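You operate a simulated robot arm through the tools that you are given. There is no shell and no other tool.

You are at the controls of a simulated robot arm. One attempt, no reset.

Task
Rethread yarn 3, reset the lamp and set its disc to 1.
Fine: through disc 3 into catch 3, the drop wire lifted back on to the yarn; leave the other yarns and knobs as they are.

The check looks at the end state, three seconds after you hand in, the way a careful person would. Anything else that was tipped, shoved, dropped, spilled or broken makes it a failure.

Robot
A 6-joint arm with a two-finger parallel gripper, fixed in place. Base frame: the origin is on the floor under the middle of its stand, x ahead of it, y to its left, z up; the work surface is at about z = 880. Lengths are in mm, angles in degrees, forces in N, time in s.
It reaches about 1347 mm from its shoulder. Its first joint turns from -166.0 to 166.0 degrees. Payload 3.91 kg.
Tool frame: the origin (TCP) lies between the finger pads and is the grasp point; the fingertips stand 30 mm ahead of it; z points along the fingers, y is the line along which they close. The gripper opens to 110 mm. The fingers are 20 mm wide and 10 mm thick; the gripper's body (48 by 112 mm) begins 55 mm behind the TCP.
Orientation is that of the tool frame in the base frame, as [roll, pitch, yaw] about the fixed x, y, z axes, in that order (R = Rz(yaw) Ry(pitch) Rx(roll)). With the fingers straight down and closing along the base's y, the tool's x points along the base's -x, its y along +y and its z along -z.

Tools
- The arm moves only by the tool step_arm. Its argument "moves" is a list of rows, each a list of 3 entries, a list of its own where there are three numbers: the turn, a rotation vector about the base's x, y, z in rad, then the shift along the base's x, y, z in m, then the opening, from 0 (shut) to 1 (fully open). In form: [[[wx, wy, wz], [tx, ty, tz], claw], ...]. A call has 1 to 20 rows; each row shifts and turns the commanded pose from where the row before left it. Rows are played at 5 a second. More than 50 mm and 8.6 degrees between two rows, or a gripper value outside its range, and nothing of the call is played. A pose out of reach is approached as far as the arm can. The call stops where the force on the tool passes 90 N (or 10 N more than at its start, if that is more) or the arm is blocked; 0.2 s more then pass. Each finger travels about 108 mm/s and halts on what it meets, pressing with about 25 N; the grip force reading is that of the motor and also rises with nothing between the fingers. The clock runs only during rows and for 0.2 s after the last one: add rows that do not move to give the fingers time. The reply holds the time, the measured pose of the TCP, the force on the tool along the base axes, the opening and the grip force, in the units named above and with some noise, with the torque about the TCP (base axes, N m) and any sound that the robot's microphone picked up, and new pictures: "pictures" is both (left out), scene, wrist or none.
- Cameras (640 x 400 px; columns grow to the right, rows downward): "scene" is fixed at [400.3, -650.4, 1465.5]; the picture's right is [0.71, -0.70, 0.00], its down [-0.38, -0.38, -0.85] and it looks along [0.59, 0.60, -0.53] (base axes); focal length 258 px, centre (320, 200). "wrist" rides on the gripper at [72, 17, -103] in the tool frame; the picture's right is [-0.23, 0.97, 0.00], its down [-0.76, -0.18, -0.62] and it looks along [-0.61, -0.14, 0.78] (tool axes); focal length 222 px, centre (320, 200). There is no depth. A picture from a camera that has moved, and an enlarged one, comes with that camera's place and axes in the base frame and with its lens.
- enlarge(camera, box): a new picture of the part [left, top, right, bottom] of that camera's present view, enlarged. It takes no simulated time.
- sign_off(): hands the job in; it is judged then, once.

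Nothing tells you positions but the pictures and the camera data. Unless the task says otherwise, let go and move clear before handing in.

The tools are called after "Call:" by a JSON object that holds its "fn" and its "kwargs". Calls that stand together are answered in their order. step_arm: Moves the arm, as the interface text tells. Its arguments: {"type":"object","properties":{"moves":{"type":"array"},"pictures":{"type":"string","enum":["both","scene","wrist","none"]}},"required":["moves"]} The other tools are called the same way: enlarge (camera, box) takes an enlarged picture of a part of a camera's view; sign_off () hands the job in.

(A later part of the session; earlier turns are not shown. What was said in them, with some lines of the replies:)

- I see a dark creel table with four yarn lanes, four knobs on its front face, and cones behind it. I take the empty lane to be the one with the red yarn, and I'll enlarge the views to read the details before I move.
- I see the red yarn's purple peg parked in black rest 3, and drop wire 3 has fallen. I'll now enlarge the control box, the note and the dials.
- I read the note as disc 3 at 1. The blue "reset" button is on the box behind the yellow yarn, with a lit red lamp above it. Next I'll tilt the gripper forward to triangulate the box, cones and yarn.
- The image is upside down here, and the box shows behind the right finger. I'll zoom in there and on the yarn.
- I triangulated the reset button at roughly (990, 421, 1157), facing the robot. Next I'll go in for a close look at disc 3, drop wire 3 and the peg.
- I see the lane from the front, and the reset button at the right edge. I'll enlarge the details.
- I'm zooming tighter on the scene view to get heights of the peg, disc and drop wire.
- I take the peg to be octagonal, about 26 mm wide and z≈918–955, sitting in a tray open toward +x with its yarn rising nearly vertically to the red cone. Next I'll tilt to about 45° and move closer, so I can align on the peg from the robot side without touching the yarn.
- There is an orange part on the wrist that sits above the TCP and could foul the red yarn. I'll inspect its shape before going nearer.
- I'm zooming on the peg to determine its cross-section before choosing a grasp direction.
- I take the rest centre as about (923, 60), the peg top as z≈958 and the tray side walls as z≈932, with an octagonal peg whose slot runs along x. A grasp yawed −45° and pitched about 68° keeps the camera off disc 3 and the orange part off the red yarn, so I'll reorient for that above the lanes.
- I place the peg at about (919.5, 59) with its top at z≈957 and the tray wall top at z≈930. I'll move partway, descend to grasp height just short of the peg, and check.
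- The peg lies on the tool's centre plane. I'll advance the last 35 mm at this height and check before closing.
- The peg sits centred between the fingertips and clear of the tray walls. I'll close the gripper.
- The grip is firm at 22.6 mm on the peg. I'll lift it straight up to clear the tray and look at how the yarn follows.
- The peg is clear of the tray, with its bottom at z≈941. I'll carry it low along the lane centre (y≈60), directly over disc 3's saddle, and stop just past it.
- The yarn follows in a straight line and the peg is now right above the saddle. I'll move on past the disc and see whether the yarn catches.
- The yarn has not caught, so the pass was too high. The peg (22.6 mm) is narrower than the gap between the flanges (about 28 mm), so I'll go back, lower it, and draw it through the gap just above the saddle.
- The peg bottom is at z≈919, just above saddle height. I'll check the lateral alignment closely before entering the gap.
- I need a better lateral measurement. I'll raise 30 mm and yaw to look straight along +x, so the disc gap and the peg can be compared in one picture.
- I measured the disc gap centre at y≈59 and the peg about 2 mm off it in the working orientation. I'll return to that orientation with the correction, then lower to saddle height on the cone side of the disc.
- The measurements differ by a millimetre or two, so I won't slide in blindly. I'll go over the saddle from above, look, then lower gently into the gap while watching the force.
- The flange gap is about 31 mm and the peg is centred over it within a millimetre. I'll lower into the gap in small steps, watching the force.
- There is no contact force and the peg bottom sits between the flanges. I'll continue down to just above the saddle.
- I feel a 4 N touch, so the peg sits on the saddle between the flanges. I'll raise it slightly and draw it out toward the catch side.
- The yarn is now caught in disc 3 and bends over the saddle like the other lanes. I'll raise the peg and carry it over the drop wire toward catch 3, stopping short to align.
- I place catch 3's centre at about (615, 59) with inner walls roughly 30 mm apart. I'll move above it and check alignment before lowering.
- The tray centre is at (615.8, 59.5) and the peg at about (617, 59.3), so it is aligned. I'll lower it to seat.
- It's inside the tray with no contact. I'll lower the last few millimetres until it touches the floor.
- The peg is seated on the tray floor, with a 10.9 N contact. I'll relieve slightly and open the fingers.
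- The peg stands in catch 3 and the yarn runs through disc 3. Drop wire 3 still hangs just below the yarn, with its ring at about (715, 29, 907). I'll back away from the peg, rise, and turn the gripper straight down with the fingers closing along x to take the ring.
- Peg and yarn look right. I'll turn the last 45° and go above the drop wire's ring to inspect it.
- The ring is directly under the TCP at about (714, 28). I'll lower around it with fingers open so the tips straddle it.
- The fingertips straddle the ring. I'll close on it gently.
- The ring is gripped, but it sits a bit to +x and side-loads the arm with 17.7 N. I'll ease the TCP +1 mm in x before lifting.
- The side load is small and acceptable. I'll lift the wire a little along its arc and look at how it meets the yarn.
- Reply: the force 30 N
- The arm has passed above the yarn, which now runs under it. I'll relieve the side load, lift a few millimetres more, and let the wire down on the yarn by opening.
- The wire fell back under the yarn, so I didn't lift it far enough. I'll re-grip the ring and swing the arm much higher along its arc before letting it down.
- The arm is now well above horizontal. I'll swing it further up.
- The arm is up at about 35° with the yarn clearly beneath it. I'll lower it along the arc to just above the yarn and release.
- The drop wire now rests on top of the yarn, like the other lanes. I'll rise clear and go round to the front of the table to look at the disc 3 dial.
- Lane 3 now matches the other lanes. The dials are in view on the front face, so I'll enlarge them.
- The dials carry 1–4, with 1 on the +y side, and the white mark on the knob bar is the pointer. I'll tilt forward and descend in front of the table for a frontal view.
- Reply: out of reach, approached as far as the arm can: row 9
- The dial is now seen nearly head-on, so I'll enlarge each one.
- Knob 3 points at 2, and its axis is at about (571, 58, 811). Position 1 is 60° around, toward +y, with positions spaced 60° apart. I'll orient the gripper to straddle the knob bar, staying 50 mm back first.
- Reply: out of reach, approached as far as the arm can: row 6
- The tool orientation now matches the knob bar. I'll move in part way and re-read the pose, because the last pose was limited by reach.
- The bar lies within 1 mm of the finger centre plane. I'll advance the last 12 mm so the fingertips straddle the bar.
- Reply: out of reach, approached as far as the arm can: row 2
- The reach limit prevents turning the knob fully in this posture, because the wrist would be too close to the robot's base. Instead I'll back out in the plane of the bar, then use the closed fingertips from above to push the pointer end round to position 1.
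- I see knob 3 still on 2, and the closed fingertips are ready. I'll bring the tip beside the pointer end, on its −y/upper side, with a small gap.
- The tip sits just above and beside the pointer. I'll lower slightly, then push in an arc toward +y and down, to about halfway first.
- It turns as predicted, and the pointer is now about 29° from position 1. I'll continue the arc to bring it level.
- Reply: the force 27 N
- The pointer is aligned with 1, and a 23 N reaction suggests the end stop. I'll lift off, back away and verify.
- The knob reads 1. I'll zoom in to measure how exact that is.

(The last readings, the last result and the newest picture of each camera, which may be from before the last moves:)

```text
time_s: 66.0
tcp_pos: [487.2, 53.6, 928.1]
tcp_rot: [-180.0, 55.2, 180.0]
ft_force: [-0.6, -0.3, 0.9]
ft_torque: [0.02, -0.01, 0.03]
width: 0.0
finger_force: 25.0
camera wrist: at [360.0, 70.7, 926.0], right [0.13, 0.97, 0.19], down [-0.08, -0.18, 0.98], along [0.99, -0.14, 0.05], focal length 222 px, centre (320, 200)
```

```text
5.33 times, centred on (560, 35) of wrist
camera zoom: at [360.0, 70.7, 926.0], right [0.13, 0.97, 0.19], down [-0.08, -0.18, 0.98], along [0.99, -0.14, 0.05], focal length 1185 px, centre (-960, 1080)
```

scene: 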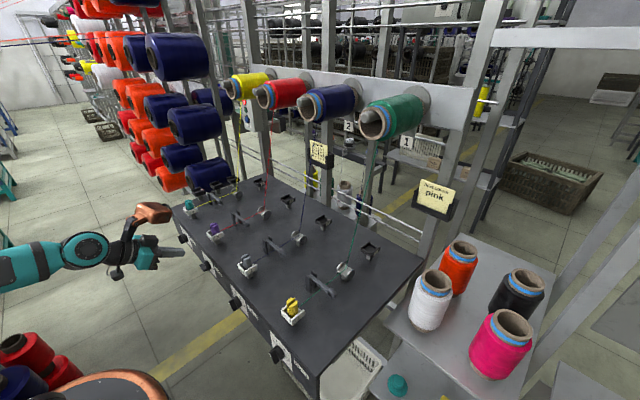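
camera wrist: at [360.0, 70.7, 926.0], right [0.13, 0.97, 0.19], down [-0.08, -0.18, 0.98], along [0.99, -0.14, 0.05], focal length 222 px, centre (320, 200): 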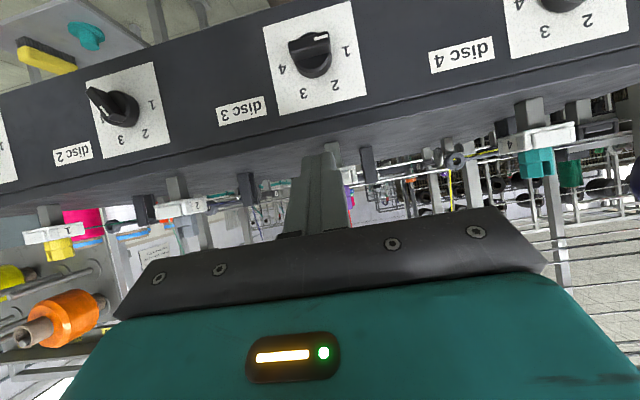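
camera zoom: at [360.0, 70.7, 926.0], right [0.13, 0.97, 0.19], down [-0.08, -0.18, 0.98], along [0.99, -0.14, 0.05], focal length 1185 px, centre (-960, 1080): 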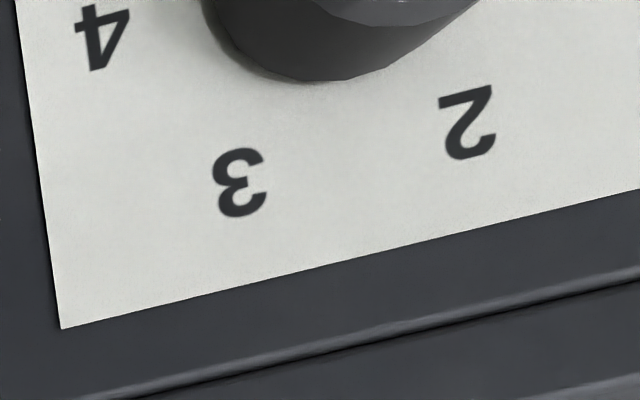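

The pointer sits within about half a degree of 1. Next is the reset button on the box at about (988, 421, 1149), so I'll rise and move to where the wrist camera can survey the approach.

Call:
{"fn": "step_arm", "kwargs": {"moves": [[[0, 0, 0], [0, 0, 0.048], 0.0], [[0, 0, 0], [0, 0, 0.048], 0.0], [[0, 0, 0], [0, 0, 0.048], 0.0], [[0, 0, 0], [0, 0, 0.048], 0.0], [[0, 0, 0.05], [0.027, 0.033, 0.003], 0.0], [[0, 0, 0.05], [0.027, 0.033, 0.003], 0.0], [[0, 0, 0.05], [0.027, 0.033, 0.003], 0.0], [[0, 0, 0.05], [0.027, 0.033, 0.003], 0.0], [[0, 0, 0], [0.027, 0.033, 0.003], 0.0], [[0, 0, 0], [0.027, 0.033, 0.003], 0.0], [[0, 0, 0], [0, 0, 0], 0.0]], "pictures": "both"}}

Call:
{"fn": "enlarge", "kwargs": {"camera": "wrist", "box": [320, 60, 640, 300]}}

Call:
{"fn": "enlarge", "kwargs": {"camera": "scene", "box": [100, 20, 300, 200]}}

```text
time_s: 68.4
tcp_pos: [647.7, 252.5, 1138.7]
tcp_rot: [-179.9, 55.2, -168.6]
ft_force: [0.4, -0.4, 0.2]
ft_torque: [0.01, -0.01, -0.02]
width: 0.0
finger_force: 24.9
camera wrist: at [520.9, 244.3, 1136.4], right [-0.06, 0.98, 0.19], down [-0.04, -0.19, 0.98], along [1.0, 0.06, 0.05], focal length 222 px, centre (320, 200)
```

scene: 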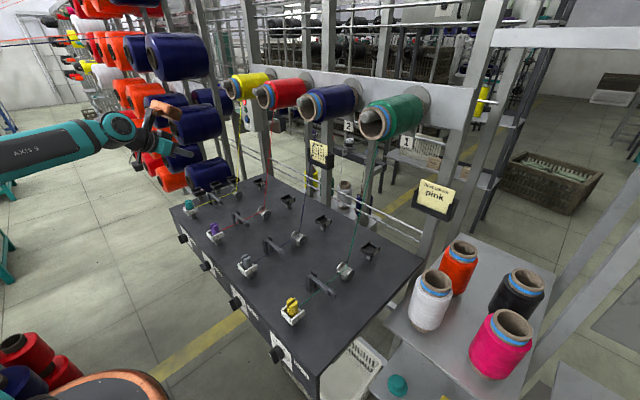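
wrist: 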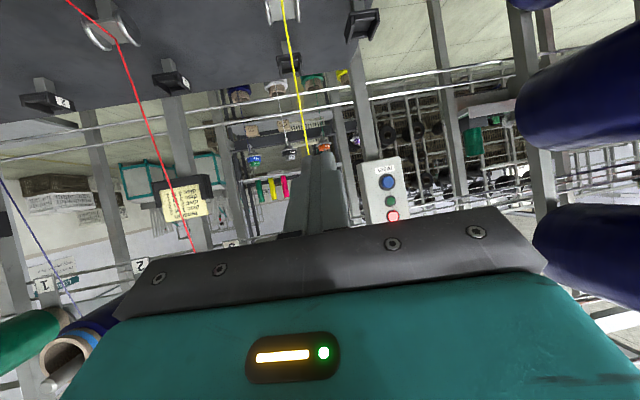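

```text
1.67 times, centred on (480, 180) of wrist
camera zoom: at [520.9, 244.3, 1136.4], right [-0.06, 0.98, 0.19], down [-0.04, -0.19, 0.98], along [1.0, 0.06, 0.05], focal length 370 px, centre (53, 233)
```

zoom: 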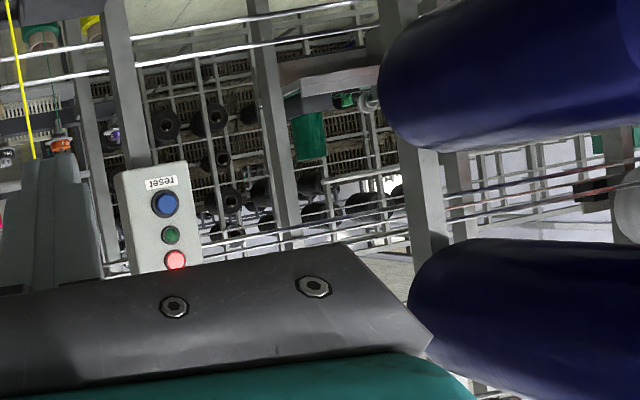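

```text
2.22 times, centred on (200, 110) of scene
camera zoom: at [400.3, -650.4, 1465.5], right [0.71, -0.7, 0.0], down [-0.38, -0.38, -0.85], along [0.59, 0.6, -0.53], focal length 573 px, centre (587, 400)
```

zoom: 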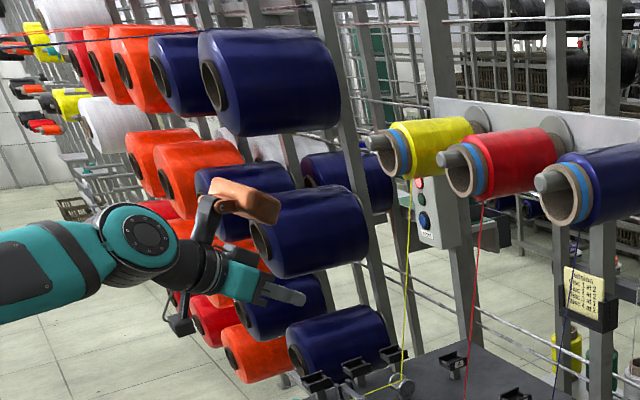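

The path is open: the bobbins are far to the left (y≈775) and the yellow yarn stays at y≈258. I'll swing out to y≈419 and point the closed fingers at the blue button, stopping about 35 mm short.

Call:
{"fn": "step_arm", "kwargs": {"moves": [[[0.0216, -0.1069, 0], [0.01, 0.04, 0.003], 0.0], [[0.0216, -0.1069, 0], [0.01, 0.04, 0.003], 0.0], [[0.0216, -0.1069, 0], [0.01, 0.04, 0.004], 0.0], [[0.0216, -0.1069, 0], [0.01, 0.04, 0.004], 0.0], [[0, 0, -0.05], [0.045, 0.0015, 0.001], 0.0], [[0, 0, -0.05], [0.045, 0.0015, 0.001], 0.0], [[0, 0, -0.05], [0.045, 0.0015, 0.001], 0.0], [[0, 0, -0.049], [0.045, 0.001, 0], 0.0], [[0, 0, 0], [0.045, 0.001, 0], 0.0], [[0, 0, 0], [0, 0, 0], 0.0]], "pictures": "both"}}

Call:
{"fn": "enlarge", "kwargs": {"camera": "wrist", "box": [240, 60, 420, 240]}}

Call:
{"fn": "enlarge", "kwargs": {"camera": "scene", "box": [190, 70, 290, 170]}}

```text
time_s: 70.6
tcp_pos: [915.3, 419.3, 1154.1]
tcp_rot: [-179.8, 80.0, -180.0]
ft_force: [0.0, -0.4, -0.2]
ft_torque: [-0.01, 0.0, 0.01]
width: 0.0
finger_force: 24.6
camera wrist: at [800.0, 435.3, 1098.4], right [0.04, 0.97, 0.22], down [-0.48, -0.18, 0.86], along [0.87, -0.14, 0.46], focal length 222 px, centre (320, 200)
```

scene: 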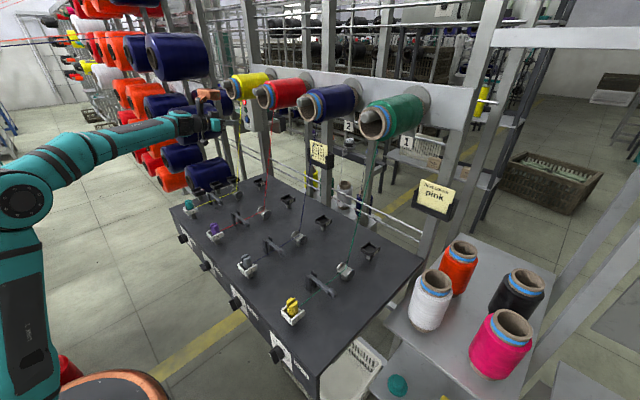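
wrist: 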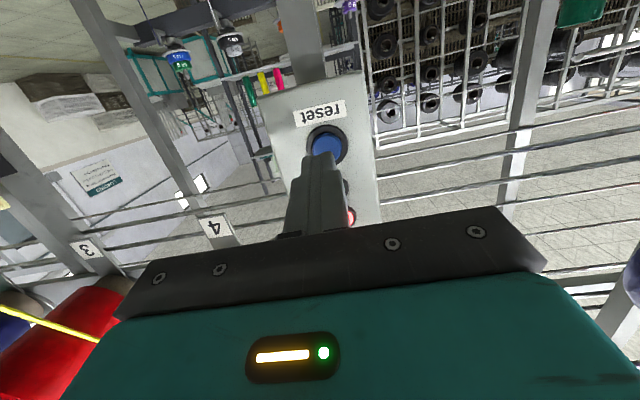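

```text
2.22 times, centred on (330, 150) of wrist
camera zoom: at [800.0, 435.3, 1098.4], right [0.04, 0.97, 0.22], down [-0.48, -0.18, 0.86], along [0.87, -0.14, 0.46], focal length 494 px, centre (298, 311)
```

zoom: 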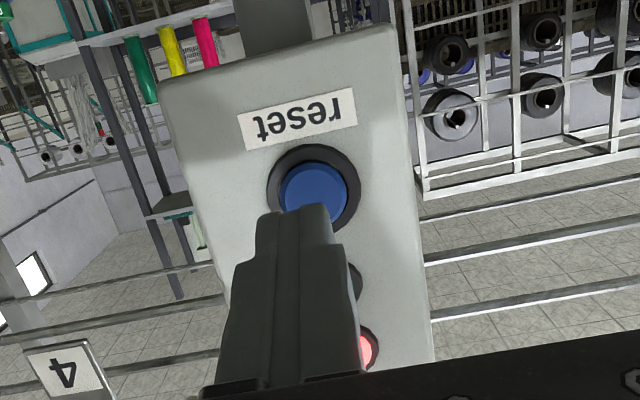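

```text
4.00 times, centred on (240, 120) of scene
camera zoom: at [400.3, -650.4, 1465.5], right [0.71, -0.7, 0.0], down [-0.38, -0.38, -0.85], along [0.59, 0.6, -0.53], focal length 1031 px, centre (640, 520)
```

zoom: 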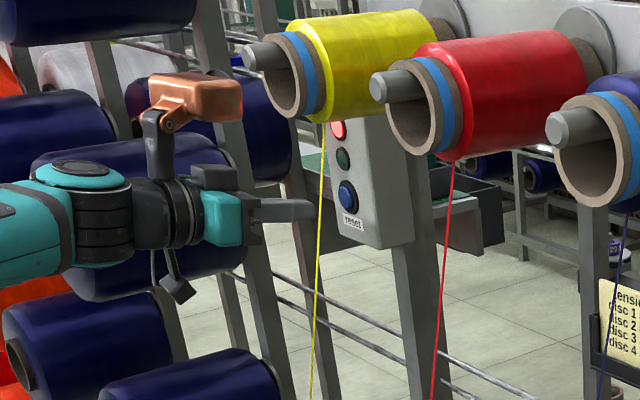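

The fingertip is lined up with the blue button within a few millimetres. I'll correct y by +3 mm and advance to near contact.

Call:
{"fn": "step_arm", "kwargs": {"moves": [[[0, 0, 0], [0.02, 0.003, 0], 0.0], [[0, 0, 0], [0.014, 0, 0], 0.0], [[0, 0, 0], [0.004, 0, 0], 0.0], [[0, 0, 0], [0, 0, 0], 0.0]], "pictures": "wrist"}}

Call:
{"fn": "enlarge", "kwargs": {"camera": "wrist", "box": [240, 60, 420, 240]}}

Call:
{"fn": "enlarge", "kwargs": {"camera": "scene", "box": [220, 80, 280, 140]}}

```text
time_s: 71.6
tcp_pos: [952.7, 422.6, 1153.2]
tcp_rot: [179.9, 80.2, 179.9]
ft_force: [0.0, -0.1, -0.5]
ft_torque: [0.0, 0.01, 0.0]
width: 0.1
finger_force: 25.1
camera wrist: at [837.2, 439.1, 1098.5], right [0.04, 0.97, 0.22], down [-0.48, -0.18, 0.86], along [0.87, -0.14, 0.46], focal length 222 px, centre (320, 200)
```

wrist: 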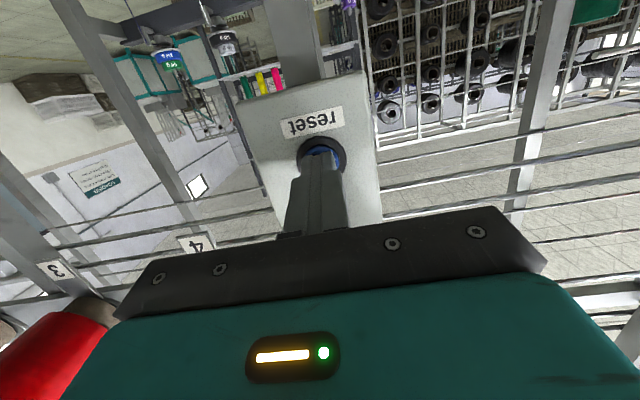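

```text
2.22 times, centred on (330, 150) of wrist
camera zoom: at [837.2, 439.1, 1098.5], right [0.04, 0.97, 0.22], down [-0.48, -0.18, 0.86], along [0.87, -0.14, 0.46], focal length 494 px, centre (298, 311)
```

zoom: 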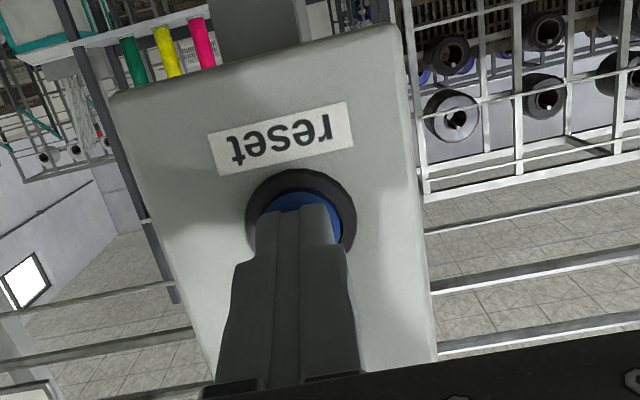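

```text
6.67 times, centred on (250, 110) of scene
camera zoom: at [400.3, -650.4, 1465.5], right [0.71, -0.7, 0.0], down [-0.38, -0.38, -0.85], along [0.59, 0.6, -0.53], focal length 1718 px, centre (787, 800)
```

zoom: 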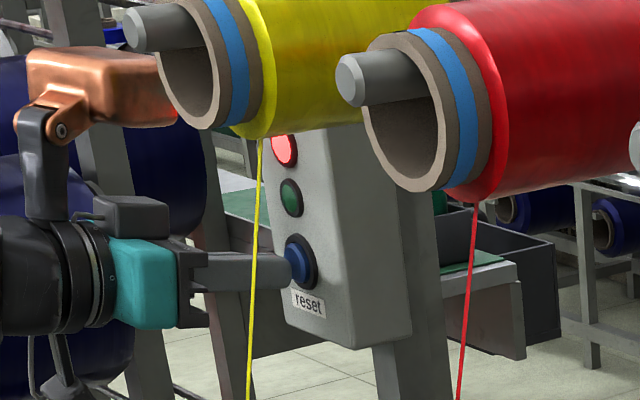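

The tip is almost on the button and the red lamp is still lit. I'll press in small steps.

Call:
{"fn": "step_arm", "kwargs": {"moves": [[[0, 0, 0], [0.003, 0, 0], 0.0], [[0, 0, 0], [0.003, 0, 0], 0.0], [[0, 0, 0], [0, 0, 0], 0.0]], "pictures": "scene"}}

Call:
{"fn": "enlarge", "kwargs": {"camera": "scene", "box": [220, 80, 280, 140]}}

```text
time_s: 72.4
tcp_pos: [957.8, 422.4, 1154.1]
tcp_rot: [179.9, 80.1, 179.7]
ft_force: [-1.6, 0.0, -0.6]
ft_torque: [-0.01, -0.03, 0.04]
width: 0.0
finger_force: 25.1
heard: click
```

scene: 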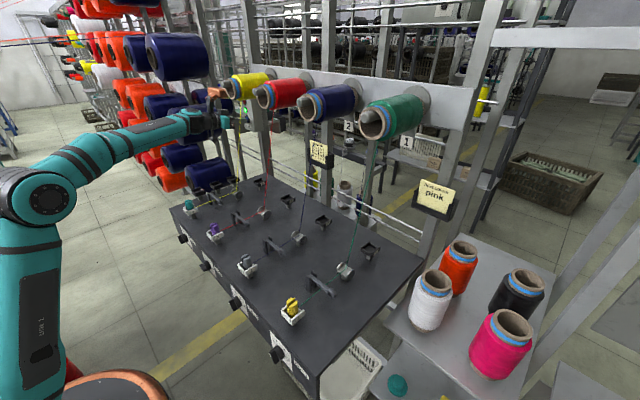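

```text
6.67 times, centred on (250, 110) of scene
camera zoom: at [400.3, -650.4, 1465.5], right [0.71, -0.7, 0.0], down [-0.38, -0.38, -0.85], along [0.59, 0.6, -0.53], focal length 1718 px, centre (787, 800)
```

zoom: 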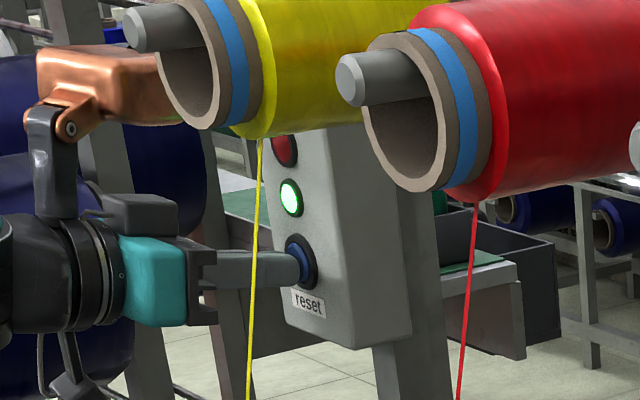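

There was a click: the red lamp went out and green is lit. I'll back off along the same path and then check everything.

Call:
{"fn": "step_arm", "kwargs": {"moves": [[[0, 0, 0], [-0.01, 0, 0], 0.0], [[0, 0, 0], [-0.04, 0, 0], 0.0], [[0, 0, 0], [-0.045, 0, 0], 0.0], [[0, 0, 0.05], [-0.045, 0, 0], 0.0], [[0, 0, 0.05], [-0.045, 0, 0], 0.0], [[0, 0, 0], [-0.045, 0, 0], 0.0], [[0, 0, 0], [-0.04, -0.02, 0], 0.0], [[0, 0, 0], [-0.03, -0.035, 0], 0.0], [[0, 0, 0], [-0.03, -0.035, 0], 0.0], [[0, 0, 0], [-0.03, -0.035, 0.01], 0.0], [[0, 0, 0], [-0.03, -0.03, 0.01], 0.0], [[0, 0, 0], [0, 0, 0], 0.0]], "pictures": "both"}}

Call:
{"fn": "enlarge", "kwargs": {"camera": "scene", "box": [220, 70, 300, 140]}}

Call:
{"fn": "enlarge", "kwargs": {"camera": "scene", "box": [170, 170, 330, 290]}}

Call:
{"fn": "enlarge", "kwargs": {"camera": "scene", "box": [190, 215, 270, 285]}}

Call:
{"fn": "enlarge", "kwargs": {"camera": "scene", "box": [220, 220, 420, 345]}}

```text
time_s: 75.0
tcp_pos: [567.4, 267.0, 1173.6]
tcp_rot: [179.9, 80.1, -174.6]
ft_force: [0.3, -0.3, -0.4]
ft_torque: [0.0, 0.01, 0.02]
width: 0.0
finger_force: 25.0
camera wrist: at [451.6, 272.7, 1117.7], right [-0.06, 0.97, 0.22], down [-0.46, -0.23, 0.86], along [0.88, -0.05, 0.46], focal length 222 px, centre (320, 200)
```

scene: 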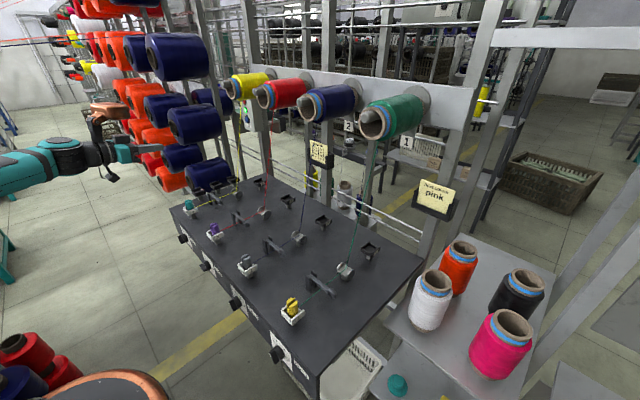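
wrist: 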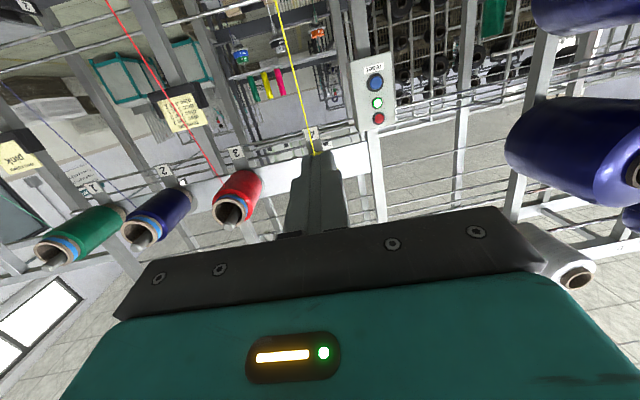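

```text
5.71 times, centred on (260, 105) of scene
camera zoom: at [400.3, -650.4, 1465.5], right [0.71, -0.7, 0.0], down [-0.38, -0.38, -0.85], along [0.59, 0.6, -0.53], focal length 1472 px, centre (663, 743)
```

zoom: 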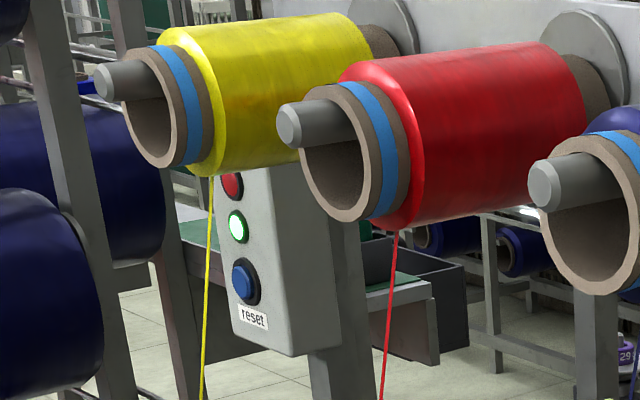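

```text
3.33 times, centred on (250, 230) of scene
camera zoom: at [400.3, -650.4, 1465.5], right [0.71, -0.7, 0.0], down [-0.38, -0.38, -0.85], along [0.59, 0.6, -0.53], focal length 859 px, centre (553, 100)
```

zoom: 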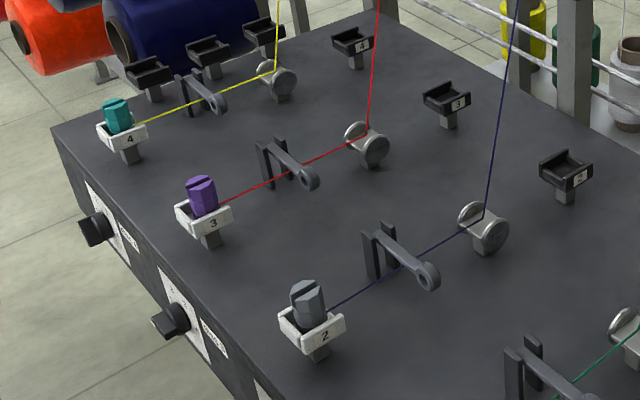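

```text
5.71 times, centred on (230, 250) of scene
camera zoom: at [400.3, -650.4, 1465.5], right [0.71, -0.7, 0.0], down [-0.38, -0.38, -0.85], along [0.59, 0.6, -0.53], focal length 1472 px, centre (834, -86)
```

zoom: 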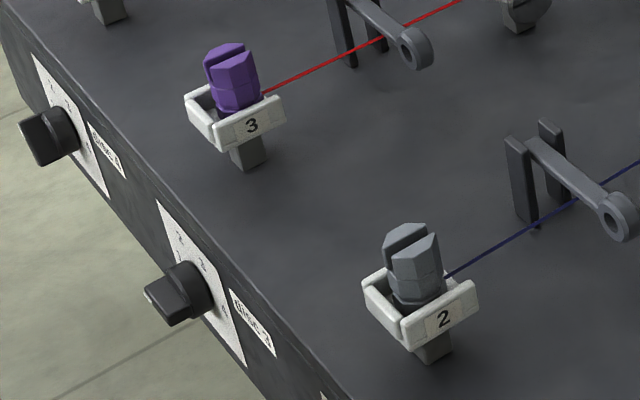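

```text
3.20 times, centred on (320, 282) of scene
camera zoom: at [400.3, -650.4, 1465.5], right [0.71, -0.7, 0.0], down [-0.38, -0.38, -0.85], along [0.59, 0.6, -0.53], focal length 824 px, centre (320, -64)
```

zoom: 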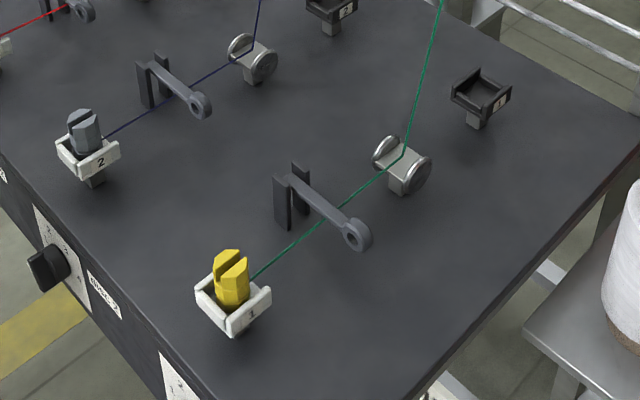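

Everything checks out:
- **Yarn 3:** it runs through disc 3 to its peg, which stands in catch 3.
- **Drop wire:** drop wire 3 rests on the yarn.
- **Disc 3 knob:** the pointer is at 1.
- **Lamp:** red is off and green is lit.
- **The rest:** the other lanes and knobs are untouched, and the arm is clear.

I'm handing in.

Call:
{"fn": "sign_off", "kwargs": {}}

```text
The job is handed in.
```

I rethreaded yarn 3, reset the lamp and set disc 3 to 1, then handed the job in. The last pictures before handing in show all three done; I haven't seen the check's result.

- **Yarn 3:** it runs through disc 3 to its peg, which stands in catch 3.
- **Drop wire 3:** it rests on the yarn like the other lanes. It fell back once on a first, too-low lift, so I lifted it a second time.
- **Disc 3 knob:** it points at 1. The arm couldn't fold back far enough to grip and turn it, so I pushed the pointer round with the closed fingertips.
- **Lamp:** pressing reset gave a click; the red light went out and the green came on.
- **Everything else:** the other yarns and knobs look as they did at the start, and the arm is clear of the table.
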